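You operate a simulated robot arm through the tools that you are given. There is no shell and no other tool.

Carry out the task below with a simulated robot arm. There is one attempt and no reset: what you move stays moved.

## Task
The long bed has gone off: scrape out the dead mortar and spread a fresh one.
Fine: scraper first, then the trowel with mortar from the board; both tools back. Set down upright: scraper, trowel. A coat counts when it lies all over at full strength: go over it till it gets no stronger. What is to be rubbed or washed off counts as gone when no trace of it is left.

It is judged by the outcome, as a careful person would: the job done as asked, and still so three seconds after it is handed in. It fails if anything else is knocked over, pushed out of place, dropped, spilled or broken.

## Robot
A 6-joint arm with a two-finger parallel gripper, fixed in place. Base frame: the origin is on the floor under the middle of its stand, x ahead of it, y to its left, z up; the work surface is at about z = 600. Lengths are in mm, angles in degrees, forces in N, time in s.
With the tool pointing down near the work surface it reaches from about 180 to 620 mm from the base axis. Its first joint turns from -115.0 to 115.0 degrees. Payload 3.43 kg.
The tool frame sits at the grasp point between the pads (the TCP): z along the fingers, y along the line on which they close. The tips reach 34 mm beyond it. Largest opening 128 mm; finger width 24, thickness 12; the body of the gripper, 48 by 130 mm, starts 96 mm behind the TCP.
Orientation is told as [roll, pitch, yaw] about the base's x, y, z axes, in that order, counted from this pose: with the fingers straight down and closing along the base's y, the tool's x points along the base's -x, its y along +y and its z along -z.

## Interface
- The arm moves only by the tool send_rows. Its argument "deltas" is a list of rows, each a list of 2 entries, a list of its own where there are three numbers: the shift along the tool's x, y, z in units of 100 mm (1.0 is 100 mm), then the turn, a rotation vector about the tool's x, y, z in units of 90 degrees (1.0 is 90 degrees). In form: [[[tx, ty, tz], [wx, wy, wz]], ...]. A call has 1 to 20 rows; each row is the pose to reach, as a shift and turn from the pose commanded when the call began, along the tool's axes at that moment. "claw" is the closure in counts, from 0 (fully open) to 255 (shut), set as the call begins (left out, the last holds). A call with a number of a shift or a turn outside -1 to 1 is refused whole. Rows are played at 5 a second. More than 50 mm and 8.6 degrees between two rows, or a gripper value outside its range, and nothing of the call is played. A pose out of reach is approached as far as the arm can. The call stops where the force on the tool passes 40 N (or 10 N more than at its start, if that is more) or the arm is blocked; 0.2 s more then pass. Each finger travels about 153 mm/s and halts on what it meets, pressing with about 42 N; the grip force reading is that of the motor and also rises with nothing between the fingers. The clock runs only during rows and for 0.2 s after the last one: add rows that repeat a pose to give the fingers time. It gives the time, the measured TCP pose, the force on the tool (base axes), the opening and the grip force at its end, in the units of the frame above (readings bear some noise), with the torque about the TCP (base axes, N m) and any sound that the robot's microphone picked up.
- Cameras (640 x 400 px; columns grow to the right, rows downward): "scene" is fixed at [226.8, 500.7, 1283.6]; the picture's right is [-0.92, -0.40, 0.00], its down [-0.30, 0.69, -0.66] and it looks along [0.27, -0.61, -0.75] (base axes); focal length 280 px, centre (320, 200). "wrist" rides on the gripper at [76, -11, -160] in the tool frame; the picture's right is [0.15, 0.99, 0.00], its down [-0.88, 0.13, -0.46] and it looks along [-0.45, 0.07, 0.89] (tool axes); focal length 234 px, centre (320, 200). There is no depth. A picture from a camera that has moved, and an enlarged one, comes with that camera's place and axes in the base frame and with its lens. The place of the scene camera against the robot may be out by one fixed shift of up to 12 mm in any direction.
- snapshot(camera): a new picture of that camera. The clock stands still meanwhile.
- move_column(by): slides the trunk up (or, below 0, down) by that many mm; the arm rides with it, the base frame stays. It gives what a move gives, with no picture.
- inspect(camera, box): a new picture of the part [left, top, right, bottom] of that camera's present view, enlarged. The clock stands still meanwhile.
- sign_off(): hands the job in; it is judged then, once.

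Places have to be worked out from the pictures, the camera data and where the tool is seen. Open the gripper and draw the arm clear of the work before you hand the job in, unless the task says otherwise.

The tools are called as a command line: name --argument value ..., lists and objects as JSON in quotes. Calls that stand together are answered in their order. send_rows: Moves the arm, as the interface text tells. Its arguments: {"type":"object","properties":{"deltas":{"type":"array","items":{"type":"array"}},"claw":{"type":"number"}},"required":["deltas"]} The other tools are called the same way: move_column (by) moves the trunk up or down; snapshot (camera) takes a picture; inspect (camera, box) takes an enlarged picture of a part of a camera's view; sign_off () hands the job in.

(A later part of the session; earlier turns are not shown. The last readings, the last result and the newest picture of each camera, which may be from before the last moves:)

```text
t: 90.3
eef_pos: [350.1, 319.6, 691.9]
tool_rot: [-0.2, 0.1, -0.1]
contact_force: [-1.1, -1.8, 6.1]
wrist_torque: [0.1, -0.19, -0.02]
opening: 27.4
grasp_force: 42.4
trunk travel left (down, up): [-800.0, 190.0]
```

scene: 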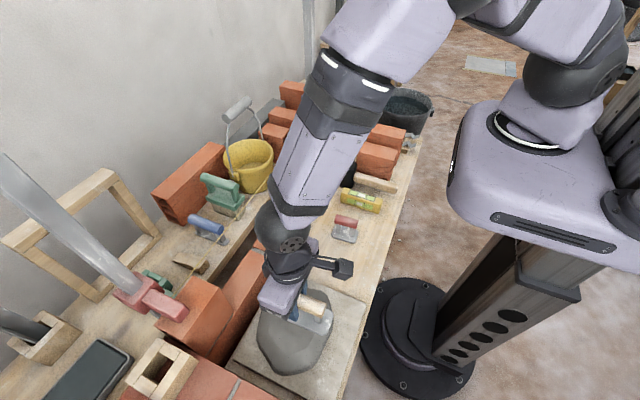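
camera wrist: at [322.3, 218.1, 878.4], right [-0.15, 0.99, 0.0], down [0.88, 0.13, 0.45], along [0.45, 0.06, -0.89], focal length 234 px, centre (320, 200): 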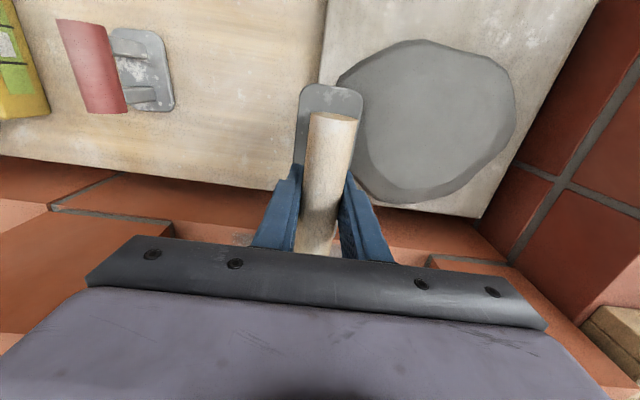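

Light contact with the mortar (6 N). I rub back and forth a little more to load the blade, then lift.

send_rows --deltas '[[[0, 0, 0.01], [0, 0, 0]], [[0, 0.1, 0.01], [0, 0, 0]], [[0, 0.2, 0.01], [0, 0, 0]], [[0, 0.1, 0.01], [0, 0, 0]], [[0, 0, 0.01], [0, 0, 0]], [[0, -0.1, 0.01], [0, 0, 0]], [[0, -0.2, 0.01], [0, 0, 0]], [[0, -0.1, 0.01], [0, 0, 0]], [[0, 0, 0.01], [0, 0, 0]]]'

send_rows --deltas '[[[0, 0, -0.1], [0, 0, 0]], [[0, 0, -0.2], [0, 0, 0]], [[0, 0, -0.33], [0, 0, 0]], [[0, -0.2, -0.33], [0, 0, 0]], [[0, -0.4, -0.33], [0, 0, 0]], [[0, -0.6, -0.33], [0, 0, 0]], [[0, -0.8, -0.33], [0, 0, 0]], [[0, -0.9, -0.33], [0, 0, 0]]]'

snapshot --camera "wrist"

inspect --camera "scene" --box '[200, 200, 320, 300]'

```text
t: 92.4
eef_pos: [348.0, 317.3, 691.1]
tool_rot: [-0.5, 0.3, 0.1]
contact_force: [-4.6, -6.4, 20.2]
wrist_torque: [0.28, -0.26, -0.19]
opening: 27.8
grasp_force: 42.4
trunk travel left (down, up): [-800.0, 190.0]
stopped in row 9: the force on the tool passed its limit at 43 N (the readings are from after the stop); the commanded pose is now the measured one
```

```text
t: 94.2
eef_pos: [347.9, 230.1, 722.1]
tool_rot: [-0.5, 0.5, 0.3]
contact_force: [-0.1, -0.2, -2.5]
wrist_torque: [0.0, 0.01, 0.01]
opening: 27.7
grasp_force: 42.1
trunk travel left (down, up): [-800.0, 190.0]
```

```text
taken
camera wrist: at [274.8, 219.6, 882.0], right [-0.15, 0.99, -0.01], down [0.88, 0.14, 0.45], along [0.44, 0.06, -0.89], focal length 234 px, centre (320, 200)
```

wrist: 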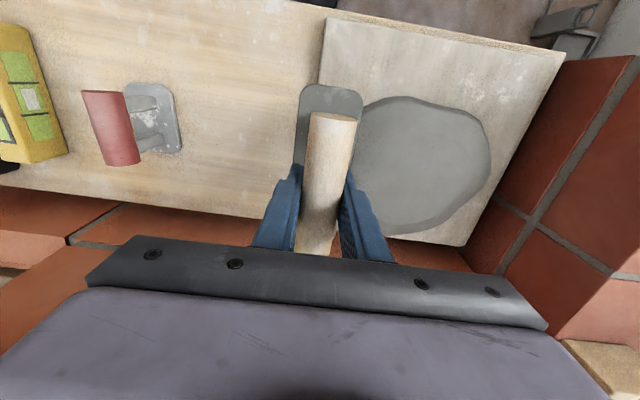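

```text
4.00 times, centred on (260, 250) of scene
camera zoom: at [226.8, 500.7, 1283.6], right [-0.92, -0.4, 0.0], down [-0.3, 0.69, -0.66], along [0.27, -0.61, -0.75], focal length 1119 px, centre (560, 0)
```

zoom: 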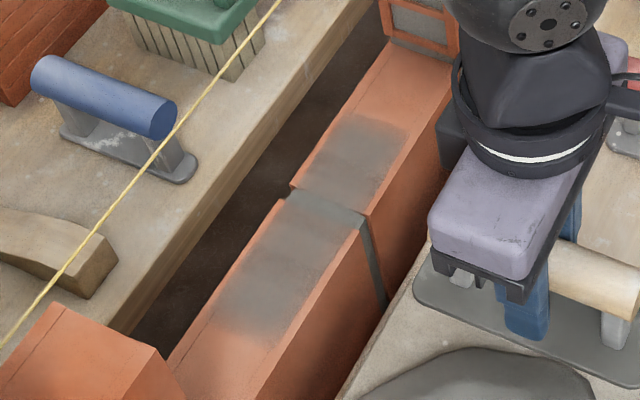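

The coat lies on the bed with the wall margins free, still translucent. The blade is loaded again; I correct the small tilt and go out beneath the string for the next spreading.

send_rows --deltas '[[[-0.2, 0, 0], [-0.003, -0.003, 0.002]], [[-0.4, 0, 0], [-0.0056, -0.0056, 0.0033]], [[-0.6, 0, 0], [-0.0056, -0.0056, 0.0033]], [[-0.8, 0, 0], [-0.0056, -0.0056, 0.0033]], [[-1.0, 0, 0], [-0.0056, -0.0056, 0.0033]], [[-1.0, 0, 0], [-0.0056, -0.0056, 0.0033]]]'

send_rows --deltas '[[[-0.2, 0, 0], [0, 0, 0]], [[-0.4, 0, 0], [0, 0, 0]], [[-0.54, 0, 0.0], [0, 0, 0]], [[-0.54, 0, 0.08], [0, 0, 0]], [[-0.54, 0, 0.13], [0, 0, 0]], [[-0.54, 0, 0.15], [0, 0, 0]], [[-0.54, 0, 0.16], [0, 0, 0]], [[-0.54, 0, 0.16], [0, 0, 0]]]'

```text
t: 95.6
eef_pos: [451.3, 229.1, 720.4]
tool_rot: [0.0, -0.1, 0.0]
contact_force: [-0.1, -0.5, -2.5]
wrist_torque: [-0.02, 0.01, 0.02]
opening: 27.7
grasp_force: 42.2
trunk travel left (down, up): [-800.0, 190.0]
```

```text
t: 97.4
eef_pos: [503.6, 228.9, 706.2]
tool_rot: [0.1, -0.1, -0.1]
contact_force: [-0.3, 0.6, -2.2]
wrist_torque: [-0.01, 0.01, 0.0]
opening: 27.8
grasp_force: 42.3
trunk travel left (down, up): [-800.0, 190.0]
```

Not quite touching yet at z≈706. I lower a bit more.

send_rows --deltas '[[[0, 0, 0.01], [0, 0, 0]], [[0, 0, 0.02], [0, 0, 0]], [[0, 0, 0.025], [0, 0, 0]], [[0, 0, 0.025], [0, 0, 0]]]'

```text
t: 98.4
eef_pos: [503.6, 229.5, 707.6]
tool_rot: [0.1, -0.3, -0.1]
contact_force: [-3.4, -1.8, 19.1]
wrist_torque: [-0.25, 0.68, 0.04]
opening: 27.8
grasp_force: 42.5
trunk travel left (down, up): [-800.0, 190.0]
```

Contact at 19 N. I make full strokes, reaching slightly further at both ends.

send_rows --deltas '[[[0, 0.15, 0], [0, 0, 0]], [[0, 0.3, 0], [0, 0, 0]], [[0, 0.45, 0], [0, 0, 0]], [[0, 0.6, 0], [0, 0, 0]], [[0, 0.68, 0], [0, 0, 0]], [[0, 0.55, 0], [0, 0, 0]], [[0, 0.4, 0], [0, 0, 0]], [[0, 0.25, 0], [0, 0, 0]], [[0, 0.1, 0], [0, 0, 0]], [[0, -0.05, 0], [0, 0, 0]], [[0, -0.2, 0], [0, 0, 0]], [[0, -0.35, 0], [0, 0, 0]], [[0, -0.5, 0], [0, 0, 0]], [[0, -0.65, 0], [0, 0, 0]], [[0, -0.74, 0], [0, 0, 0]], [[0, -0.6, 0], [0, 0, 0]], [[0, -0.45, 0], [0, 0, 0]], [[0, -0.3, 0], [0, 0, 0]], [[0, -0.15, 0], [0, 0, 0]], [[0, 0, 0], [0, 0, 0]]]'

send_rows --deltas '[[[0, 0.15, 0], [0, 0, 0]], [[0, 0.3, 0], [0, 0, 0]], [[0, 0.45, 0], [0, 0, 0]], [[0, 0.6, 0], [0, 0, 0]], [[0, 0.68, 0], [0, 0, 0]], [[0, 0.55, 0], [0, 0, 0]], [[0, 0.4, 0], [0, 0, 0]], [[0, 0.25, 0], [0, 0, 0]], [[0, 0.1, 0], [0, 0, 0]], [[0, -0.05, 0], [0, 0, 0]], [[0, -0.2, 0], [0, 0, 0]], [[0, -0.35, 0], [0, 0, 0]], [[0, -0.5, 0], [0, 0, 0]], [[0, -0.65, 0], [0, 0, 0]], [[0, -0.74, 0], [0, 0, 0]], [[0, -0.6, 0], [0, 0, 0]], [[0, -0.45, 0], [0, 0, 0]], [[0, -0.3, 0], [0, 0, 0]], [[0, -0.15, 0], [0, 0, 0]], [[0, 0, 0], [0, 0, 0]]]'

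snapshot --camera "wrist"

inspect --camera "scene" --box '[190, 150, 350, 300]'

```text
t: 102.6
eef_pos: [502.6, 228.1, 705.8]
tool_rot: [0.2, -0.5, -0.1]
contact_force: [-0.9, -11.7, 30.5]
wrist_torque: [-0.28, 0.76, 0.36]
opening: 27.4
grasp_force: 41.7
trunk travel left (down, up): [-800.0, 190.0]
```

```text
t: 106.8
eef_pos: [503.1, 228.6, 705.9]
tool_rot: [0.1, -0.3, -0.2]
contact_force: [-0.2, -9.0, 25.6]
wrist_torque: [-0.24, 0.25, 0.2]
opening: 27.5
grasp_force: 42.2
trunk travel left (down, up): [-800.0, 190.0]
```

```text
taken
camera wrist: at [425.7, 217.8, 864.7], right [-0.15, 0.99, 0.0], down [0.88, 0.13, 0.46], along [0.46, 0.07, -0.89], focal length 234 px, centre (320, 200)
```

wrist: 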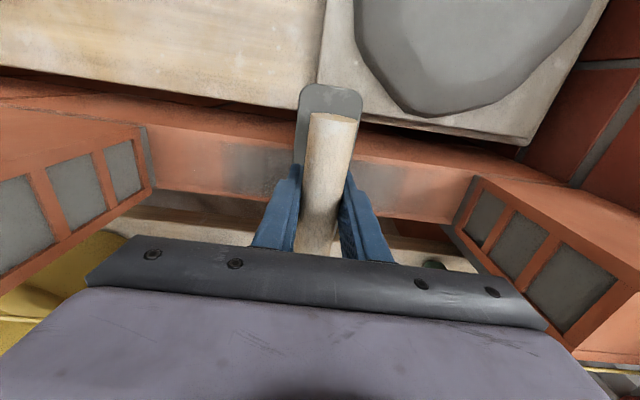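

```text
2.67 times, centred on (270, 225) of scene
camera zoom: at [226.8, 500.7, 1283.6], right [-0.92, -0.4, 0.0], down [-0.3, 0.69, -0.66], along [0.27, -0.61, -0.75], focal length 746 px, centre (453, 133)
```

zoom: 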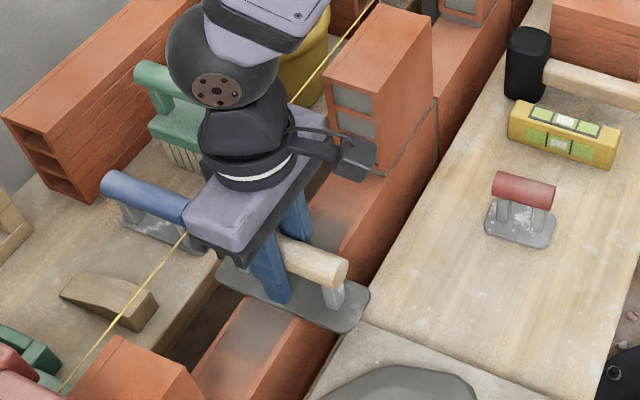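

The coat spreads as far as I stroke. I retreat under the string and look at its strength and extent.

send_rows --deltas '[[[0, 0, -0.05], [0, 0, 0]], [[0, 0, -0.12], [0, 0, 0]], [[0.25, 0, -0.14], [0, 0, 0]], [[0.5, 0, -0.14], [0, 0, 0]], [[0.75, 0, -0.14], [0, 0, 0]], [[1.0, 0, -0.14], [0, 0, 0]], [[1.0, 0, -0.14], [0, 0, 0]]]'

send_rows --deltas '[[[0.25, 0, 0], [0, 0, 0]], [[0.5, 0.0, 0], [0, 0, 0]], [[0.5, 0, 0], [0, 0, 0]]]'

inspect --camera "scene" --box '[200, 200, 320, 300]'

snapshot --camera "scene"

```text
t: 108.4
eef_pos: [403.2, 229.9, 717.1]
tool_rot: [0.0, -0.1, -0.2]
contact_force: [-0.4, 0.0, -2.1]
wrist_torque: [0.02, -0.01, 0.0]
opening: 27.8
grasp_force: 41.8
trunk travel left (down, up): [-800.0, 190.0]
```

```text
t: 109.2
eef_pos: [354.0, 231.2, 719.4]
tool_rot: [0.1, -0.1, -0.2]
contact_force: [-0.5, 0.3, -2.6]
wrist_torque: [-0.01, 0.02, -0.01]
opening: 27.6
grasp_force: 42.1
trunk travel left (down, up): [-800.0, 190.0]
```

```text
4.00 times, centred on (260, 250) of scene
camera zoom: at [226.8, 500.7, 1283.6], right [-0.92, -0.4, 0.0], down [-0.3, 0.69, -0.66], along [0.27, -0.61, -0.75], focal length 1119 px, centre (560, 0)
```

zoom: 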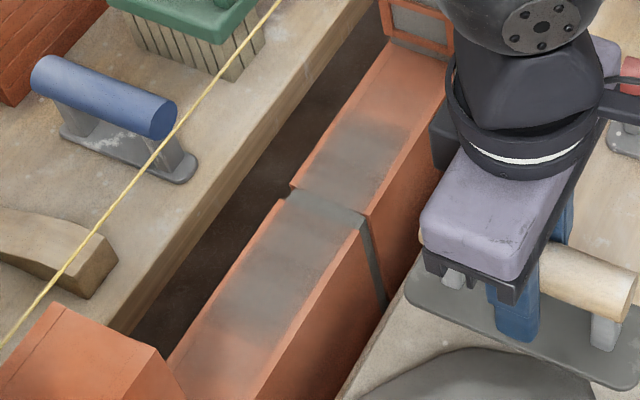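

```text
taken
```

scene: 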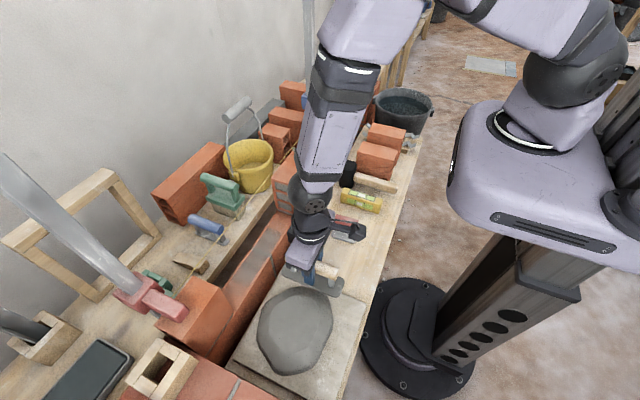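

The coat grew longer and somewhat stronger, but brick colour still shows through. I reload at the mortar.

send_rows --deltas '[[[0, 0.25, 0], [0, 0, 0]], [[0, 0.5, 0], [0, 0, 0]], [[0, 0.75, 0], [0, 0, 0]], [[0, 0.9, 0], [0, 0, 0]], [[0, 0.9, 0.1], [0, 0, 0]], [[0, 0.9, 0.19], [0, 0, 0]], [[0, 0.9, 0.23], [0, 0, 0]], [[0, 0.9, 0.25], [0, 0, 0]]]'

send_rows --deltas '[[[0, 0, 0.015], [0, 0, 0]], [[0, 0, 0.03], [0, 0, 0]], [[0, 0, 0.045], [0, 0, 0]], [[0, 0, 0.045], [0, 0, 0]]]'

```text
t: 111.0
eef_pos: [353.9, 320.3, 693.5]
tool_rot: [0.0, -0.1, -0.1]
contact_force: [-0.4, 0.3, -1.9]
wrist_torque: [-0.01, -0.02, 0.01]
opening: 27.5
grasp_force: 42.1
trunk travel left (down, up): [-800.0, 190.0]
```

```text
t: 112.0
eef_pos: [352.4, 319.4, 691.6]
tool_rot: [0.1, -0.2, -0.2]
contact_force: [-2.8, -0.4, 22.6]
wrist_torque: [-0.33, 0.53, 0.01]
opening: 27.5
grasp_force: 42.0
trunk travel left (down, up): [-800.0, 190.0]
```

Contact at 23 N. Rub gently to load, then lift and return toward the bed.

send_rows --deltas '[[[0, 0, -0.01], [0, 0, 0]], [[0, 0.1, -0.01], [0, 0, 0]], [[0, 0.2, -0.01], [0, 0, 0]], [[0, 0.1, -0.01], [0, 0, 0]], [[0, 0, -0.01], [0, 0, 0]], [[0, -0.1, -0.01], [0, 0, 0]], [[0, -0.15, -0.01], [0, 0, 0]], [[0, 0, -0.02], [0, 0, 0]]]'

send_rows --deltas '[[[0, 0, -0.1], [0, 0, 0]], [[0, 0, -0.2], [0, 0, 0]], [[0, 0, -0.31], [0, 0, 0]], [[0, -0.2, -0.31], [0, 0, 0]], [[0, -0.4, -0.31], [0, 0, 0]], [[0, -0.6, -0.31], [0, 0, 0]], [[0, -0.8, -0.31], [0, 0, 0]], [[0, -0.9, -0.31], [0, 0, 0]], [[0, -0.9, -0.31], [0, 0, 0]]]'

send_rows --deltas '[[[-0.2, 0, 0], [0, 0, 0]], [[-0.4, 0, 0], [0, 0, 0]], [[-0.6, 0, 0], [0, 0, 0]], [[-0.8, 0, 0], [0, 0, 0]], [[-1.0, 0, 0], [0, 0, 0]], [[-1.0, 0, 0], [0, 0, 0]]]'

```text
t: 113.8
eef_pos: [352.6, 316.2, 690.8]
tool_rot: [-0.2, 0.1, -0.2]
contact_force: [3.7, -14.4, 29.4]
wrist_torque: [0.06, -0.03, -0.06]
opening: 27.7
grasp_force: 42.2
trunk travel left (down, up): [-800.0, 190.0]
```

```text
t: 115.8
eef_pos: [354.6, 229.5, 720.5]
tool_rot: [0.0, -0.1, -0.2]
contact_force: [0.6, -0.3, -2.6]
wrist_torque: [-0.01, 0.0, 0.01]
opening: 27.6
grasp_force: 42.5
trunk travel left (down, up): [-800.0, 190.0]
```

```text
t: 117.2
eef_pos: [454.3, 229.3, 722.1]
tool_rot: [0.0, -0.1, 0.0]
contact_force: [-0.7, 0.4, -1.9]
wrist_torque: [0.03, 0.0, -0.02]
opening: 27.6
grasp_force: 42.5
trunk travel left (down, up): [-800.0, 190.0]
```

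Now out over the bed again and down to contact.

send_rows --deltas '[[[-0.2, 0, 0], [0, 0, 0]], [[-0.4, 0, 0], [0, 0, 0]], [[-0.49, 0, 0.0], [0, 0, 0]], [[-0.49, 0, 0.08], [0, 0, 0]], [[-0.49, 0, 0.13], [0, 0, 0]], [[-0.49, 0, 0.15], [0, 0, 0]], [[-0.49, 0, 0.165], [0, 0, 0]], [[-0.49, 0, 0.175], [0, 0, 0]], [[-0.49, 0, 0.175], [0, 0, 0]]]'

```text
t: 119.2
eef_pos: [502.3, 228.2, 704.9]
tool_rot: [0.0, -0.3, -0.2]
contact_force: [0.1, 0.6, 12.2]
wrist_torque: [-0.13, 0.37, 0.0]
opening: 27.8
grasp_force: 41.9
trunk travel left (down, up): [-800.0, 190.0]
```

Contact at 12 N. Two full sets of strokes over the bed.

send_rows --deltas '[[[0, 0.15, 0], [0, 0, 0]], [[0, 0.3, 0], [0, 0, 0]], [[0, 0.45, 0], [0, 0, 0]], [[0, 0.6, 0], [0, 0, 0]], [[0, 0.68, 0], [0, 0, 0]], [[0, 0.55, 0], [0, 0, 0]], [[0, 0.4, 0], [0, 0, 0]], [[0, 0.25, 0], [0, 0, 0]], [[0, 0.1, 0], [0, 0, 0]], [[0, -0.05, 0], [0, 0, 0]], [[0, -0.2, 0], [0, 0, 0]], [[0, -0.35, 0], [0, 0, 0]], [[0, -0.5, 0], [0, 0, 0]], [[0, -0.65, 0], [0, 0, 0]], [[0, -0.74, 0], [0, 0, 0]], [[0, -0.6, 0], [0, 0, 0]], [[0, -0.45, 0], [0, 0, 0]], [[0, -0.3, 0], [0, 0, 0]], [[0, -0.15, 0], [0, 0, 0]], [[0, 0, 0], [0, 0, 0]]]'

snapshot --camera "wrist"

send_rows --deltas '[[[0, 0.15, 0], [0, 0, 0]], [[0, 0.3, 0], [0, 0, 0]], [[0, 0.45, 0], [0, 0, 0]], [[0, 0.6, 0], [0, 0, 0]], [[0, 0.68, 0], [0, 0, 0]], [[0, 0.55, 0], [0, 0, 0]], [[0, 0.4, 0], [0, 0, 0]], [[0, 0.25, 0], [0, 0, 0]], [[0, 0.1, 0], [0, 0, 0]], [[0, -0.05, 0], [0, 0, 0]], [[0, -0.2, 0], [0, 0, 0]], [[0, -0.35, 0], [0, 0, 0]], [[0, -0.5, 0], [0, 0, 0]], [[0, -0.65, 0], [0, 0, 0]], [[0, -0.74, 0], [0, 0, 0]], [[0, -0.6, 0], [0, 0, 0]], [[0, -0.45, 0], [0, 0, 0]], [[0, -0.3, 0], [0, 0, 0]], [[0, -0.15, 0], [0, 0, 0]], [[0, 0, 0], [0, 0, 0]]]'

snapshot --camera "wrist"

```text
t: 123.4
eef_pos: [502.3, 228.3, 704.8]
tool_rot: [0.1, -0.3, -0.1]
contact_force: [-0.4, -11.4, 28.7]
wrist_torque: [-0.31, 0.68, 0.35]
opening: 27.7
grasp_force: 42.2
trunk travel left (down, up): [-800.0, 190.0]
```

```text
taken
camera wrist: at [426.1, 217.1, 864.4], right [-0.14, 0.99, 0.0], down [0.88, 0.13, 0.46], along [0.46, 0.07, -0.89], focal length 234 px, centre (320, 200)
```

wrist: 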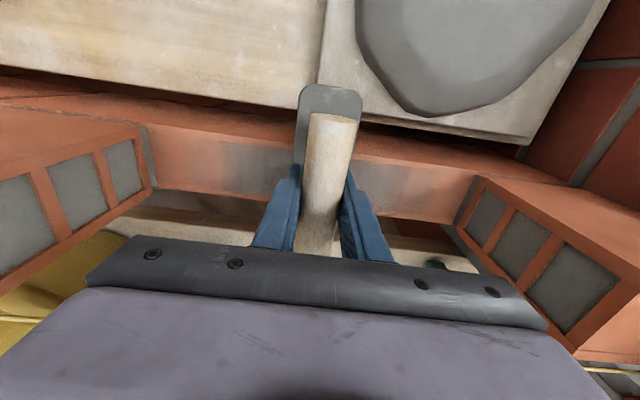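

```text
t: 127.6
eef_pos: [502.6, 230.1, 705.4]
tool_rot: [0.1, -0.1, -0.1]
contact_force: [0.3, -6.5, 18.3]
wrist_torque: [-0.29, 0.44, 0.19]
opening: 27.6
grasp_force: 42.3
trunk travel left (down, up): [-800.0, 190.0]
```

```text
taken
camera wrist: at [426.5, 216.9, 864.4], right [-0.15, 0.99, 0.0], down [0.88, 0.13, 0.46], along [0.45, 0.07, -0.89], focal length 234 px, centre (320, 200)
```

wrist: 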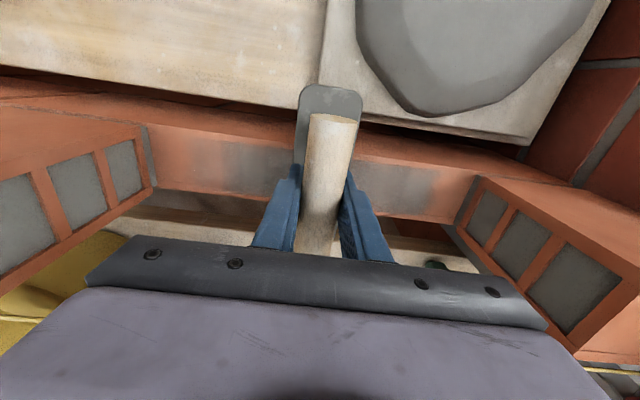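

The coat strengthens. I zoom in on the visible parts to judge the strength and the ends.

inspect --camera "wrist" --box '[130, 100, 310, 210]'

inspect --camera "wrist" --box '[330, 120, 510, 230]'

```text
3.56 times, centred on (220, 155) of wrist
camera zoom: at [426.5, 216.9, 864.4], right [-0.15, 0.99, 0.0], down [0.88, 0.13, 0.46], along [0.45, 0.07, -0.89], focal length 833 px, centre (676, 360)
```

zoom: 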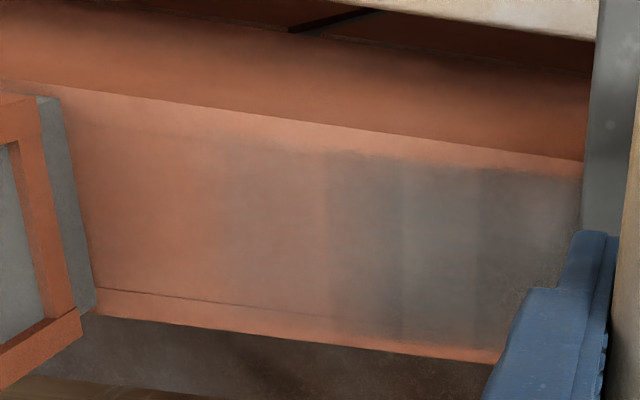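

```text
3.56 times, centred on (420, 175) of wrist
camera zoom: at [426.5, 216.9, 864.4], right [-0.15, 0.99, 0.0], down [0.88, 0.13, 0.46], along [0.45, 0.07, -0.89], focal length 833 px, centre (-36, 289)
```

zoom: 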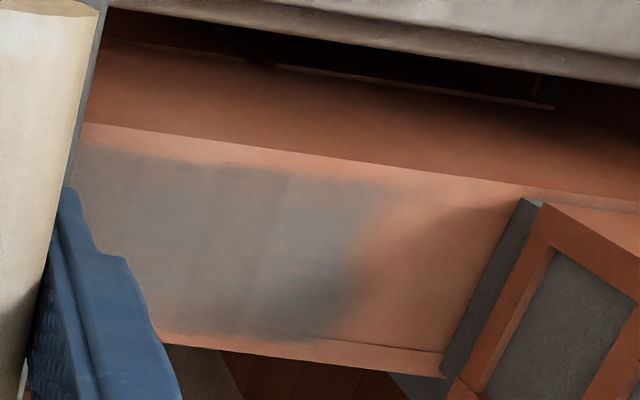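

The coat is banded: strong in the middle and weaker toward the ends. I retreat to check from the scene camera at high zoom.

send_rows --deltas '[[[0, 0, -0.05], [0, 0, 0]], [[0, 0, -0.12], [0, 0, 0]], [[0.25, 0, -0.15], [0, 0, 0]], [[0.5, 0, -0.15], [0, 0, 0]], [[0.75, 0, -0.15], [0, 0, 0]], [[1.0, 0, -0.15], [0, 0, 0]], [[1.0, 0, -0.15], [0, 0, 0]]]'

send_rows --deltas '[[[0.25, 0.2, 0], [0, 0, 0]], [[0.5, 0.4, 0], [0, 0, 0]], [[0.5, 0.6, 0], [0, 0, 0]], [[0.5, 0.8, 0], [0, 0, 0]], [[0.5, 0.9, 0], [0, 0, 0]]]'

inspect --camera "scene" --box '[210, 205, 310, 295]'

snapshot --camera "scene"

```text
t: 129.2
eef_pos: [402.7, 229.3, 718.2]
tool_rot: [0.0, -0.1, -0.1]
contact_force: [0.7, 0.7, -2.4]
wrist_torque: [-0.01, 0.01, -0.01]
opening: 27.7
grasp_force: 42.3
trunk travel left (down, up): [-800.0, 190.0]
```

```text
t: 130.4
eef_pos: [350.9, 320.7, 718.7]
tool_rot: [0.0, -0.1, -0.1]
contact_force: [0.0, -1.1, -2.1]
wrist_torque: [-0.03, -0.01, 0.0]
opening: 27.8
grasp_force: 41.9
trunk travel left (down, up): [-800.0, 190.0]
```

```text
4.44 times, centred on (260, 250) of scene
camera zoom: at [226.8, 500.7, 1283.6], right [-0.92, -0.4, 0.0], down [-0.3, 0.69, -0.66], along [0.27, -0.61, -0.75], focal length 1243 px, centre (587, -22)
```

zoom: 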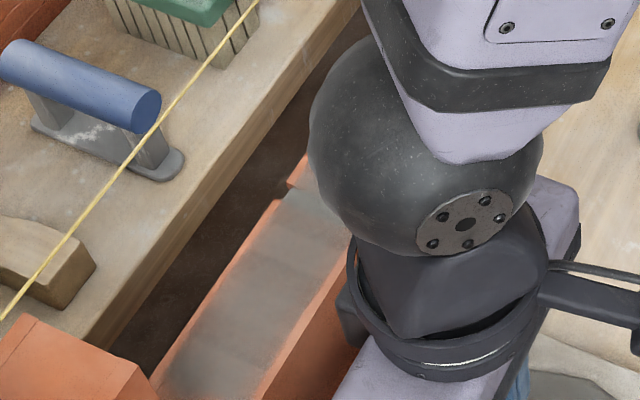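

```text
taken
```

scene: 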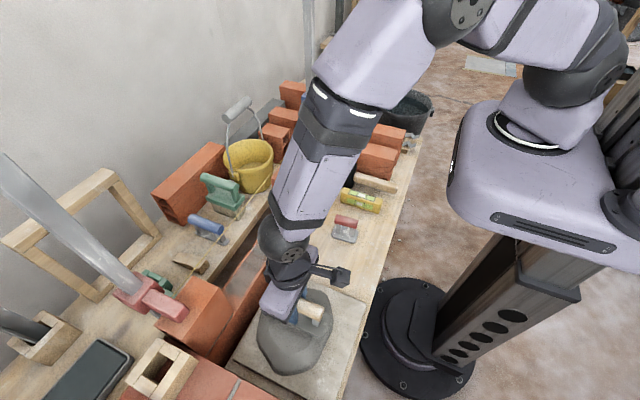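

The arm hides part of it here. I reload now and will look at the bed ends with the wrist camera on the way out.

send_rows --deltas '[[[0, 0, 0.1], [0, 0, 0]], [[0, 0, 0.19], [0, 0, 0]], [[0, 0, 0.24], [0, 0, 0]], [[0, 0, 0.26], [0, 0, 0]], [[0, 0, 0.275], [0, 0, 0]], [[0, 0, 0.285], [0, 0, 0]], [[0, 0, 0.285], [0, 0, 0]]]'

```text
t: 132.0
eef_pos: [351.8, 319.8, 689.5]
tool_rot: [0.0, -0.1, -0.1]
contact_force: [-1.5, 0.8, 2.3]
wrist_torque: [0.02, -0.13, 0.03]
opening: 27.8
grasp_force: 41.9
trunk travel left (down, up): [-800.0, 190.0]
```

send_rows --deltas '[[[0, 0, 0.015], [0, 0, 0]], [[0, 0.1, 0.015], [0, 0, 0]], [[0, 0.2, 0.015], [0, 0, 0]], [[0, 0.1, 0.015], [0, 0, 0]], [[0, 0, 0.015], [0, 0, 0]], [[0, -0.1, 0.015], [0, 0, 0]], [[0, -0.15, 0.01], [0, 0, 0]], [[0, 0, 0.005], [0, 0, 0]]]'

send_rows --deltas '[[[0, 0, -0.1], [0, 0, 0]], [[0, 0, -0.2], [0, 0, 0]], [[0, 0, -0.34], [0, 0, 0]], [[0, -0.2, -0.34], [0, 0, 0]], [[0, -0.4, -0.34], [0, 0, 0]], [[0, -0.6, -0.34], [0, 0, 0]], [[0, -0.8, -0.34], [0, 0, 0]], [[0, -0.9, -0.34], [0, 0, 0]], [[0, -0.9, -0.34], [0, 0, 0]]]'

send_rows --deltas '[[[-0.2, 0, 0], [0, 0, 0]], [[-0.4, 0, 0], [0, 0, 0]], [[-0.6, 0, 0], [0, 0, 0]], [[-0.8, 0, 0], [0, 0, 0]], [[-1.0, 0, 0], [0, 0, 0]], [[-1.0, 0, 0], [0, 0, 0]]]'

snapshot --camera "wrist"

inspect --camera "scene" --box '[210, 205, 310, 295]'

```text
t: 133.8
eef_pos: [351.4, 318.7, 690.5]
tool_rot: [-0.1, 0.0, -0.1]
contact_force: [-0.5, -4.1, 10.3]
wrist_torque: [0.04, -0.69, -0.27]
opening: 27.6
grasp_force: 41.8
trunk travel left (down, up): [-800.0, 190.0]
```

```text
t: 135.8
eef_pos: [353.8, 230.9, 723.2]
tool_rot: [0.0, -0.1, -0.1]
contact_force: [-0.1, -0.1, -3.3]
wrist_torque: [-0.06, -0.01, 0.02]
opening: 27.5
grasp_force: 42.1
trunk travel left (down, up): [-800.0, 190.0]
```

```text
t: 137.2
eef_pos: [452.8, 230.0, 723.2]
tool_rot: [0.0, -0.1, -0.1]
contact_force: [-0.7, -0.3, -2.3]
wrist_torque: [0.02, 0.05, 0.01]
opening: 27.2
grasp_force: 41.4
trunk travel left (down, up): [-800.0, 190.0]
```

```text
taken
camera wrist: at [376.5, 218.4, 882.6], right [-0.14, 0.99, 0.0], down [0.88, 0.13, 0.46], along [0.45, 0.07, -0.89], focal length 234 px, centre (320, 200)
```

wrist: 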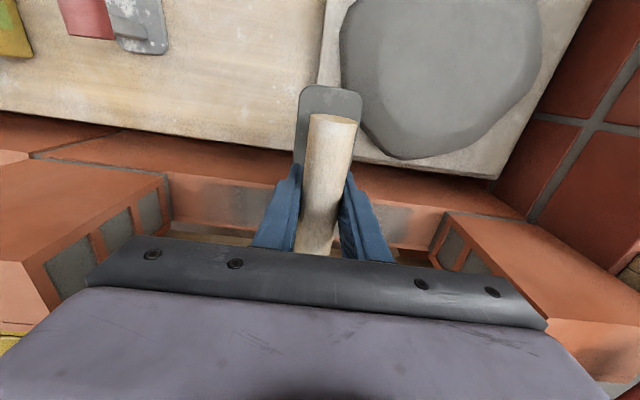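

```text
4.44 times, centred on (260, 250) of scene
camera zoom: at [226.8, 500.7, 1283.6], right [-0.92, -0.4, 0.0], down [-0.3, 0.69, -0.66], along [0.27, -0.61, -0.75], focal length 1243 px, centre (587, -22)
```

zoom: 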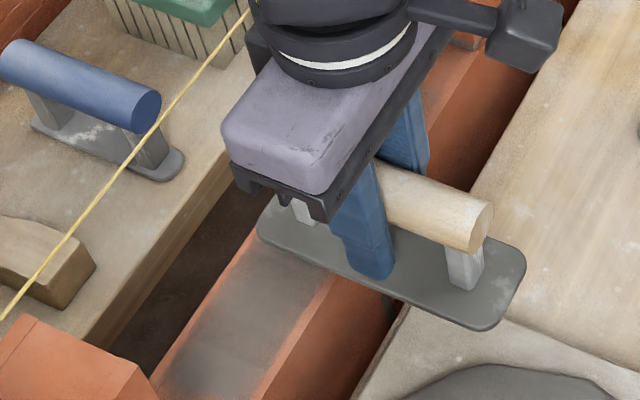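

I zoom the wrist view on the bed to see both ends.

inspect --camera "wrist" --box '[150, 150, 310, 250]'

inspect --camera "wrist" --box '[330, 165, 490, 265]'

```text
4.00 times, centred on (230, 200) of wrist
camera zoom: at [376.5, 218.4, 882.6], right [-0.14, 0.99, 0.0], down [0.88, 0.13, 0.46], along [0.45, 0.07, -0.89], focal length 937 px, centre (680, 200)
```

zoom: 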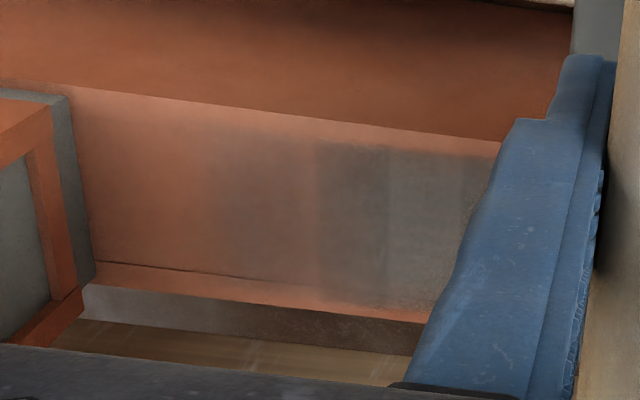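

```text
4.00 times, centred on (410, 215) of wrist
camera zoom: at [376.5, 218.4, 882.6], right [-0.14, 0.99, 0.0], down [0.88, 0.13, 0.46], along [0.45, 0.07, -0.89], focal length 937 px, centre (-40, 140)
```

zoom: 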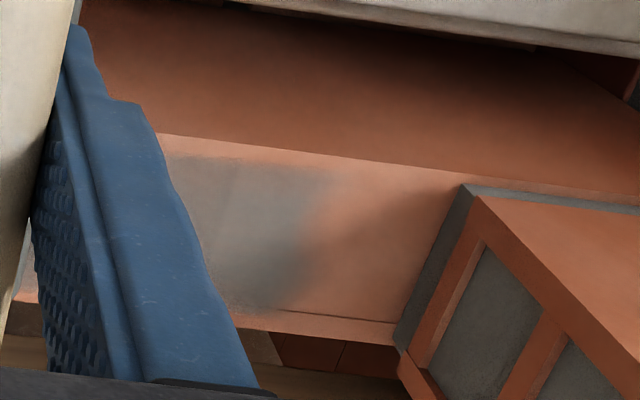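

Both brick faces are actually at y≈78 and y≈376, so there's more room than I assumed, and the coat is weak toward the left end. I go out and stroke again, reaching y≈143 to 311.

send_rows --deltas '[[[-0.2, 0, 0], [0, 0, 0]], [[-0.4, 0, 0], [0, 0, 0]], [[-0.51, 0, 0.0], [0, 0, 0]], [[-0.51, 0, 0.08], [0, 0, 0]], [[-0.51, 0, 0.14], [0, 0, 0]], [[-0.51, 0, 0.165], [0, 0, 0]], [[-0.51, 0, 0.18], [0, 0, 0]], [[-0.51, 0, 0.19], [0, 0, 0]], [[-0.51, 0, 0.19], [0, 0, 0]]]'

```text
t: 139.2
eef_pos: [505.1, 228.9, 705.8]
tool_rot: [0.1, -0.2, -0.1]
contact_force: [-0.6, 1.5, 3.6]
wrist_torque: [-0.05, 0.15, -0.02]
opening: 27.8
grasp_force: 42.5
trunk travel left (down, up): [-800.0, 190.0]
```

Light contact. I press about 1 mm more and stroke to the left end first, then to the right.

send_rows --deltas '[[[0, 0, 0.01], [0, 0, 0]], [[0, -0.15, 0.01], [0, 0, 0]], [[0, -0.3, 0.01], [0, 0, 0]], [[0, -0.45, 0.01], [0, 0, 0]], [[0, -0.6, 0.01], [0, 0, 0]], [[0, -0.75, 0.01], [0, 0, 0]], [[0, -0.86, 0.01], [0, 0, 0]], [[0, -0.86, 0.01], [0, 0, 0]], [[0, -0.7, 0.01], [0, 0, 0]], [[0, -0.8, 0.01], [0, 0, 0]], [[0, -0.86, 0.01], [0, 0, 0]]]'

snapshot --camera "wrist"

inspect --camera "scene" --box '[210, 150, 350, 290]'

```text
t: 141.6
eef_pos: [503.3, 142.5, 705.4]
tool_rot: [0.0, -0.3, -0.1]
contact_force: [0.3, 7.1, 19.5]
wrist_torque: [0.16, 0.4, -0.15]
opening: 27.7
grasp_force: 41.7
trunk travel left (down, up): [-800.0, 190.0]
```

```text
taken
camera wrist: at [426.5, 132.5, 864.4], right [-0.14, 0.99, 0.0], down [0.88, 0.13, 0.46], along [0.46, 0.07, -0.89], focal length 234 px, centre (320, 200)
```

wrist: 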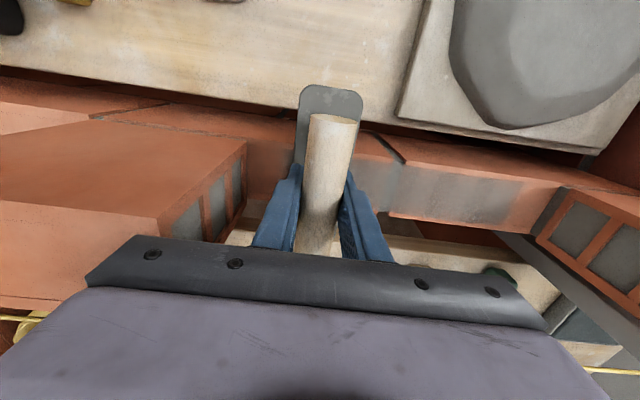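

```text
2.86 times, centred on (280, 220) of scene
camera zoom: at [226.8, 500.7, 1283.6], right [-0.92, -0.4, 0.0], down [-0.3, 0.69, -0.66], along [0.27, -0.61, -0.75], focal length 799 px, centre (434, 143)
```

zoom: 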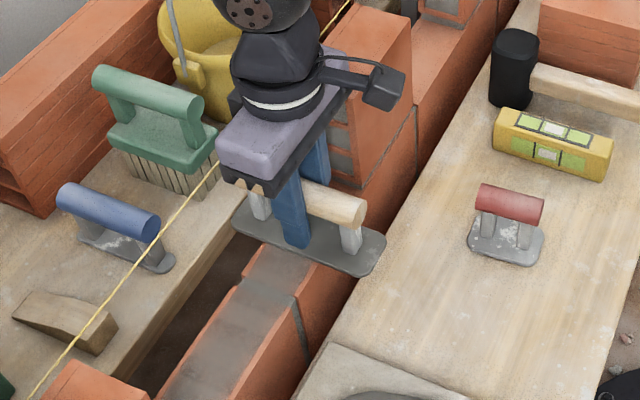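

I zoom at the left end by the brick and at the right end.

inspect --camera "wrist" --box '[220, 120, 320, 220]'

inspect --camera "wrist" --box '[370, 130, 570, 250]'

```text
4.00 times, centred on (270, 170) of wrist
camera zoom: at [426.5, 132.5, 864.4], right [-0.14, 0.99, 0.0], down [0.88, 0.13, 0.46], along [0.46, 0.07, -0.89], focal length 937 px, centre (520, 320)
```

zoom: 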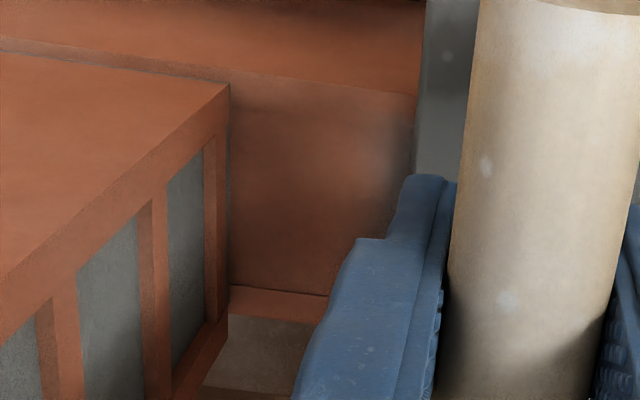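

```text
3.20 times, centred on (470, 190) of wrist
camera zoom: at [426.5, 132.5, 864.4], right [-0.14, 0.99, 0.0], down [0.88, 0.13, 0.46], along [0.46, 0.07, -0.89], focal length 749 px, centre (-160, 232)
```

zoom: 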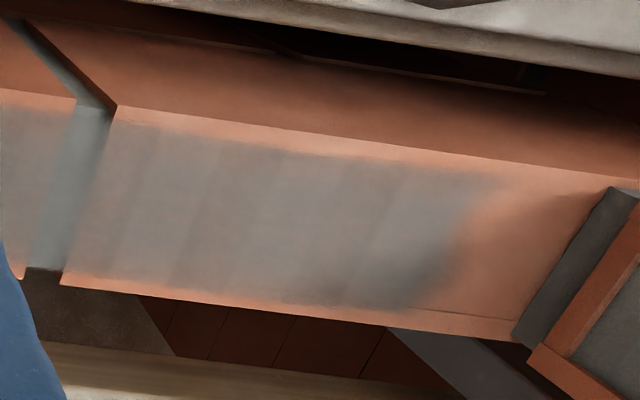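

The left coat limit stays at y≈110 even though the blade now reached further, so the bed itself runs about y=109–338. To cover both ends fully I need a bit more reach; I first verify the gripper body's clearance above the left brick.

inspect --camera "wrist" --box '[90, 130, 260, 250]'

inspect --camera "scene" --box '[260, 150, 350, 230]'

```text
3.33 times, centred on (175, 190) of wrist
camera zoom: at [426.5, 132.5, 864.4], right [-0.14, 0.99, 0.0], down [0.88, 0.13, 0.46], along [0.46, 0.07, -0.89], focal length 781 px, centre (803, 233)
```

zoom: 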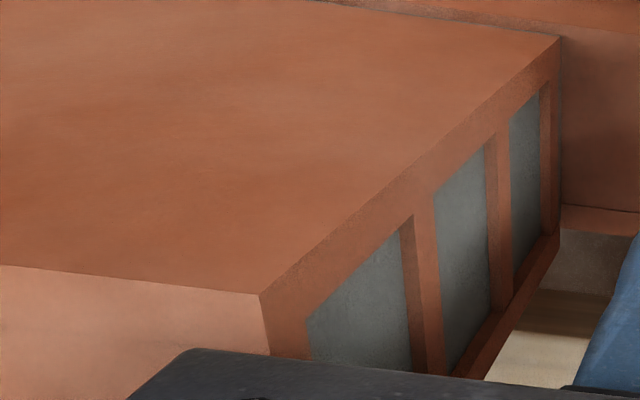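

```text
5.00 times, centred on (305, 190) of scene
camera zoom: at [226.8, 500.7, 1283.6], right [-0.92, -0.4, 0.0], down [-0.3, 0.69, -0.66], along [0.27, -0.61, -0.75], focal length 1398 px, centre (395, 250)
```

zoom: 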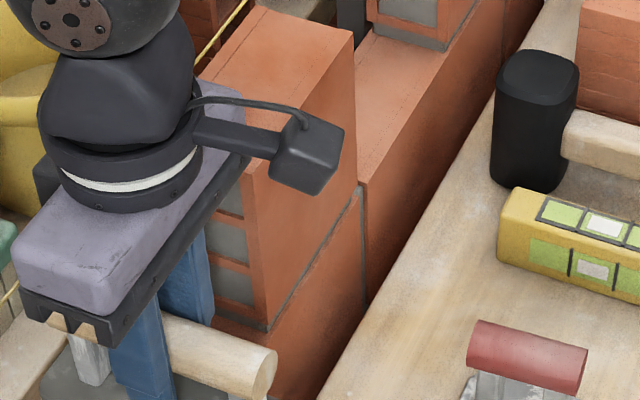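

The brick top is at z≈786 and the gripper body's underside at ≈801, so 15 mm clearance; safe. I stroke to y≈131 at the left end and then sweep right.

send_rows --deltas '[[[0, -0.06, 0], [0, 0, 0]], [[0, -0.12, 0], [0, 0, 0]], [[0, -0.12, 0], [0, 0, 0]], [[0, 0.0, 0], [0, 0, 0]], [[0, 0.12, 0], [0, 0, 0]], [[0, 0.0, 0], [0, 0, 0]], [[0, -0.12, 0], [0, 0, 0]], [[0, 0, 0], [0, 0, 0]], [[0, 0.12, 0], [0, 0, 0]], [[0, 0.24, 0], [0, 0, 0]], [[0, 0.36, 0], [0, 0, 0]], [[0, 0.48, 0], [0, 0, 0]], [[0, 0.6, 0], [0, 0, 0]], [[0, 0.72, 0], [0, 0, 0]], [[0, 0.84, 0], [0, 0, 0]], [[0, 1.0, 0], [0, 0, 0]]]'

send_rows --deltas '[[[0, 0.12, 0], [0, 0, 0]], [[0, 0.24, 0], [0, 0, 0]], [[0, 0.36, 0], [0, 0, 0]], [[0, 0.48, 0], [0, 0, 0]], [[0, 0.6, 0], [0, 0, 0]], [[0, 0.7, 0], [0, 0, 0]], [[0, 0.75, 0], [0, 0, 0]], [[0, 0.75, 0], [0, 0, 0]], [[0, 0.62, 0], [0, 0, 0]], [[0, 0.5, 0], [0, 0, 0]], [[0, 0.62, 0], [0, 0, 0]], [[0, 0.75, 0], [0, 0, 0]], [[0, 0.75, 0], [0, 0, 0]]]'

snapshot --camera "wrist"

inspect --camera "scene" --box '[190, 150, 350, 300]'

```text
t: 145.0
eef_pos: [500.9, 242.1, 705.5]
tool_rot: [0.0, -0.3, 0.0]
contact_force: [-0.8, -6.7, 16.8]
wrist_torque: [-0.05, 0.04, 0.04]
opening: 27.7
grasp_force: 41.9
trunk travel left (down, up): [-800.0, 190.0]
```

```text
t: 147.8
eef_pos: [503.0, 317.5, 705.5]
tool_rot: [0.0, -0.3, -0.2]
contact_force: [0.9, -9.7, 18.8]
wrist_torque: [-0.02, -0.3, -0.15]
opening: 27.7
grasp_force: 42.2
trunk travel left (down, up): [-800.0, 190.0]
```

```text
taken
camera wrist: at [427.1, 306.3, 864.3], right [-0.14, 0.99, 0.0], down [0.88, 0.13, 0.46], along [0.45, 0.07, -0.89], focal length 234 px, centre (320, 200)
```

wrist: 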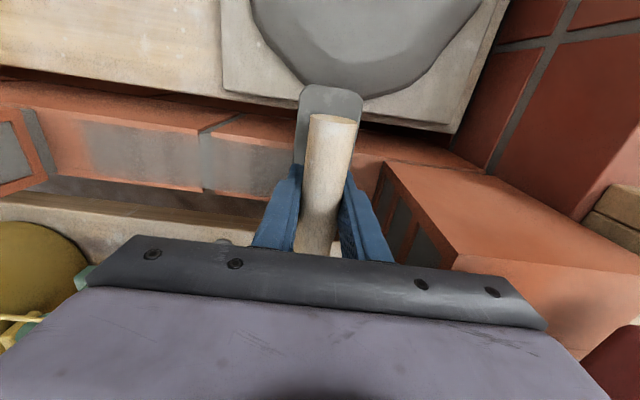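

```text
2.67 times, centred on (270, 225) of scene
camera zoom: at [226.8, 500.7, 1283.6], right [-0.92, -0.4, 0.0], down [-0.3, 0.69, -0.66], along [0.27, -0.61, -0.75], focal length 746 px, centre (453, 133)
```

zoom: 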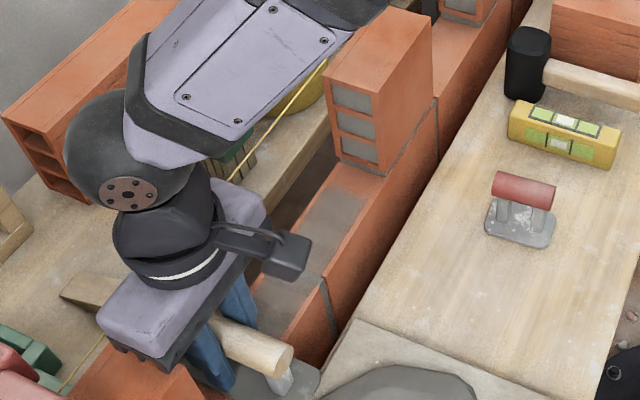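

From this end I can see the left half clearly. I zoom on it and on the right tip.

inspect --camera "wrist" --box '[30, 90, 230, 210]'

inspect --camera "wrist" --box '[330, 120, 450, 220]'

inspect --camera "scene" --box '[250, 190, 340, 280]'

```text
3.20 times, centred on (130, 150) of wrist
camera zoom: at [427.1, 306.3, 864.3], right [-0.14, 0.99, 0.0], down [0.88, 0.13, 0.46], along [0.45, 0.07, -0.89], focal length 749 px, centre (928, 360)
```

zoom: 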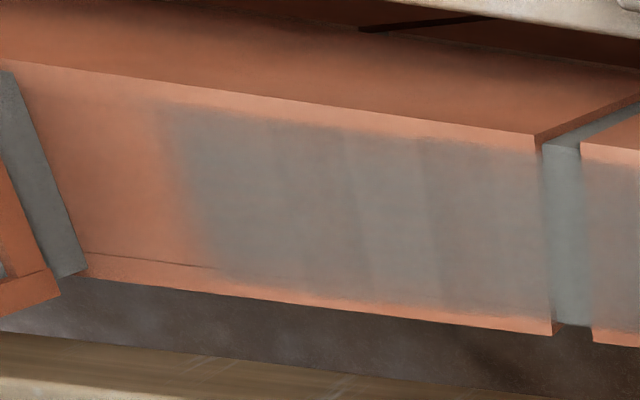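

```text
4.00 times, centred on (390, 170) of wrist
camera zoom: at [427.1, 306.3, 864.3], right [-0.14, 0.99, 0.0], down [0.88, 0.13, 0.46], along [0.45, 0.07, -0.89], focal length 937 px, centre (40, 320)
```

zoom: 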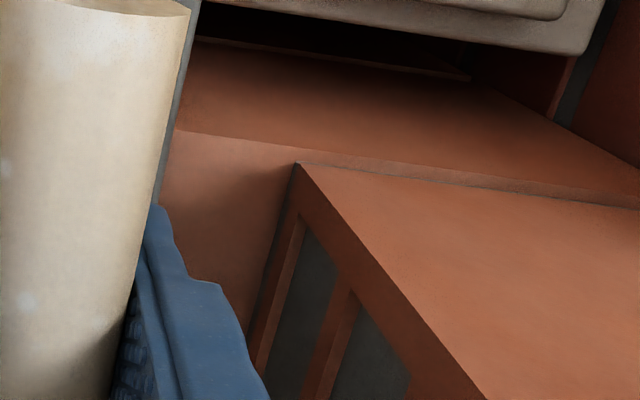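

```text
4.44 times, centred on (295, 235) of scene
camera zoom: at [226.8, 500.7, 1283.6], right [-0.92, -0.4, 0.0], down [-0.3, 0.69, -0.66], along [0.27, -0.61, -0.75], focal length 1243 px, centre (431, 44)
```

zoom: 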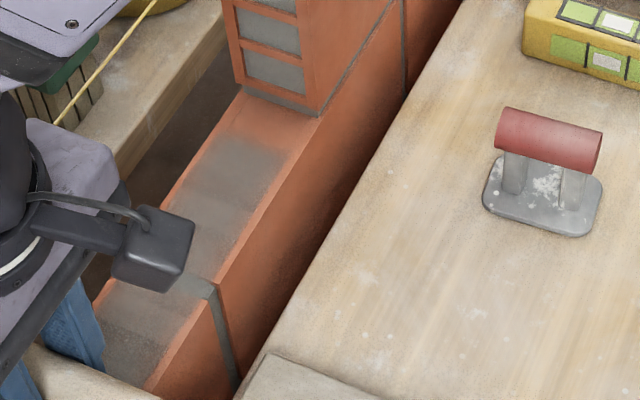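

The bed's left limit is now clearly defined and strongly coated; the middle is still a bit weaker. I continue stroking the full length with what is on the blade.

send_rows --deltas '[[[0, -0.14, 0], [0, 0, 0]], [[0, -0.28, 0], [0, 0, 0]], [[0, -0.42, 0], [0, 0, 0]], [[0, -0.56, 0], [0, 0, 0]], [[0, -0.7, 0], [0, 0, 0]], [[0, -0.84, 0], [0, 0, 0]], [[0, -0.98, 0], [0, 0, 0]], [[0, -0.84, 0], [0, 0, 0]], [[0, -0.7, 0], [0, 0, 0]], [[0, -0.84, 0], [0, 0, 0]], [[0, -0.98, 0], [0, 0, 0]]]'

send_rows --deltas '[[[0, -0.14, 0], [0, 0, 0]], [[0, -0.28, 0], [0, 0, 0]], [[0, -0.42, 0], [0, 0, 0]], [[0, -0.28, 0], [0, 0, 0]], [[0, -0.14, 0], [0, 0, 0]], [[0, -0.28, 0], [0, 0, 0]], [[0, -0.42, 0], [0, 0, 0]], [[0, -0.56, 0], [0, 0, 0]], [[0, -0.7, 0], [0, 0, 0]], [[0, -0.84, 0], [0, 0, 0]], [[0, -0.88, 0], [0, 0, 0]], [[0, -0.74, 0], [0, 0, 0]], [[0, -0.6, 0], [0, 0, 0]], [[0, -0.46, 0], [0, 0, 0]], [[0, -0.32, 0], [0, 0, 0]], [[0, -0.18, 0], [0, 0, 0]], [[0, 0, 0], [0, 0, 0]]]'

snapshot --camera "wrist"

inspect --camera "wrist" --box '[130, 100, 310, 210]'

inspect --camera "wrist" --box '[330, 120, 510, 230]'

```text
t: 150.2
eef_pos: [503.3, 220.8, 705.8]
tool_rot: [0.1, -0.3, -0.1]
contact_force: [-0.1, 7.4, 21.4]
wrist_torque: [0.04, 0.54, -0.2]
opening: 27.5
grasp_force: 42.1
trunk travel left (down, up): [-800.0, 190.0]
```

```text
t: 153.8
eef_pos: [502.4, 220.0, 705.4]
tool_rot: [0.0, -0.1, -0.1]
contact_force: [-1.3, -5.0, 13.2]
wrist_torque: [-0.01, -0.37, -0.08]
opening: 27.6
grasp_force: 42.1
trunk travel left (down, up): [-800.0, 190.0]
```

```text
taken
camera wrist: at [426.4, 208.3, 864.3], right [-0.14, 0.99, 0.0], down [0.88, 0.13, 0.46], along [0.45, 0.07, -0.89], focal length 234 px, centre (320, 200)
```

wrist: 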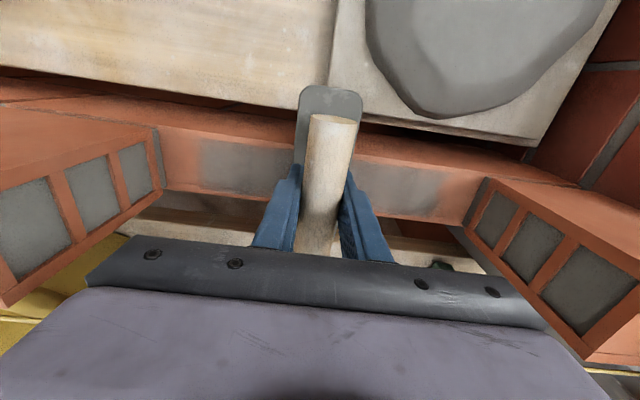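

```text
3.56 times, centred on (220, 155) of wrist
camera zoom: at [426.4, 208.3, 864.3], right [-0.14, 0.99, 0.0], down [0.88, 0.13, 0.46], along [0.45, 0.07, -0.89], focal length 833 px, centre (676, 360)
```

zoom: 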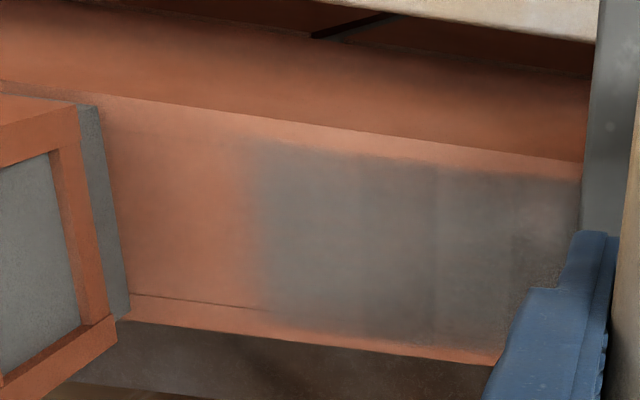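

```text
3.56 times, centred on (420, 175) of wrist
camera zoom: at [426.4, 208.3, 864.3], right [-0.14, 0.99, 0.0], down [0.88, 0.13, 0.46], along [0.45, 0.07, -0.89], focal length 833 px, centre (-36, 289)
```

zoom: 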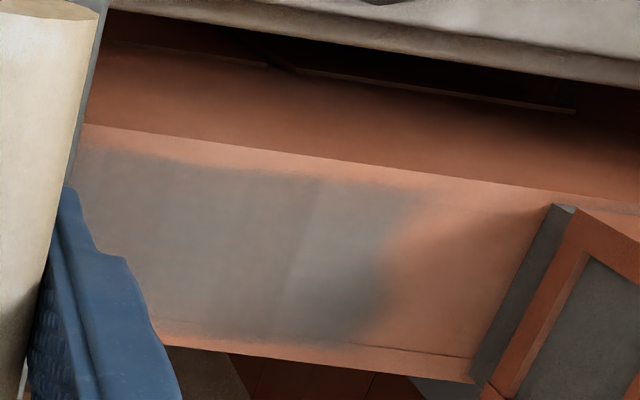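

The ends are strong; the middle is a little brownish still, so the blade is probably nearly empty. I go back and reload.

send_rows --deltas '[[[0, 0, -0.05], [0, 0, 0]], [[0, 0, -0.12], [0, 0, 0]], [[0.25, 0, -0.15], [0, 0, 0]], [[0.5, 0, -0.15], [0, 0, 0]], [[0.75, 0, -0.15], [0, 0, 0]], [[1.0, 0, -0.15], [0, 0, 0]], [[1.0, 0.2, -0.15], [0, 0, 0]], [[1.0, 0.4, -0.15], [0, 0, 0]], [[1.0, 0.6, -0.15], [0, 0, 0]], [[1.0, 0.8, -0.15], [0, 0, 0]], [[1.0, 1.0, -0.15], [0, 0, 0]]]'

send_rows --deltas '[[[0.2, 0, 0], [0, 0, 0]], [[0.4, 0, 0], [0, 0, 0]], [[0.52, 0, 0.0], [0, 0, 0]], [[0.52, 0, 0.1], [0, 0, 0]], [[0.52, 0, 0.19], [0, 0, 0]], [[0.52, 0, 0.24], [0, 0, 0]], [[0.52, 0, 0.27], [0, 0, 0]], [[0.52, 0, 0.29], [0, 0, 0]], [[0.52, 0, 0.3], [0, 0, 0]], [[0.52, 0, 0.3], [0, 0, 0]]]'

```text
t: 156.2
eef_pos: [404.4, 320.4, 719.4]
tool_rot: [-0.2, -0.1, -0.2]
contact_force: [-0.1, 0.0, -2.0]
wrist_torque: [0.01, 0.0, 0.0]
opening: 27.7
grasp_force: 41.5
trunk travel left (down, up): [-800.0, 190.0]
```

```text
t: 158.4
eef_pos: [351.2, 321.1, 690.5]
tool_rot: [0.1, -0.2, -0.1]
contact_force: [-0.7, -1.4, 13.4]
wrist_torque: [-0.23, 0.55, 0.01]
opening: 27.5
grasp_force: 41.8
trunk travel left (down, up): [-800.0, 190.0]
```

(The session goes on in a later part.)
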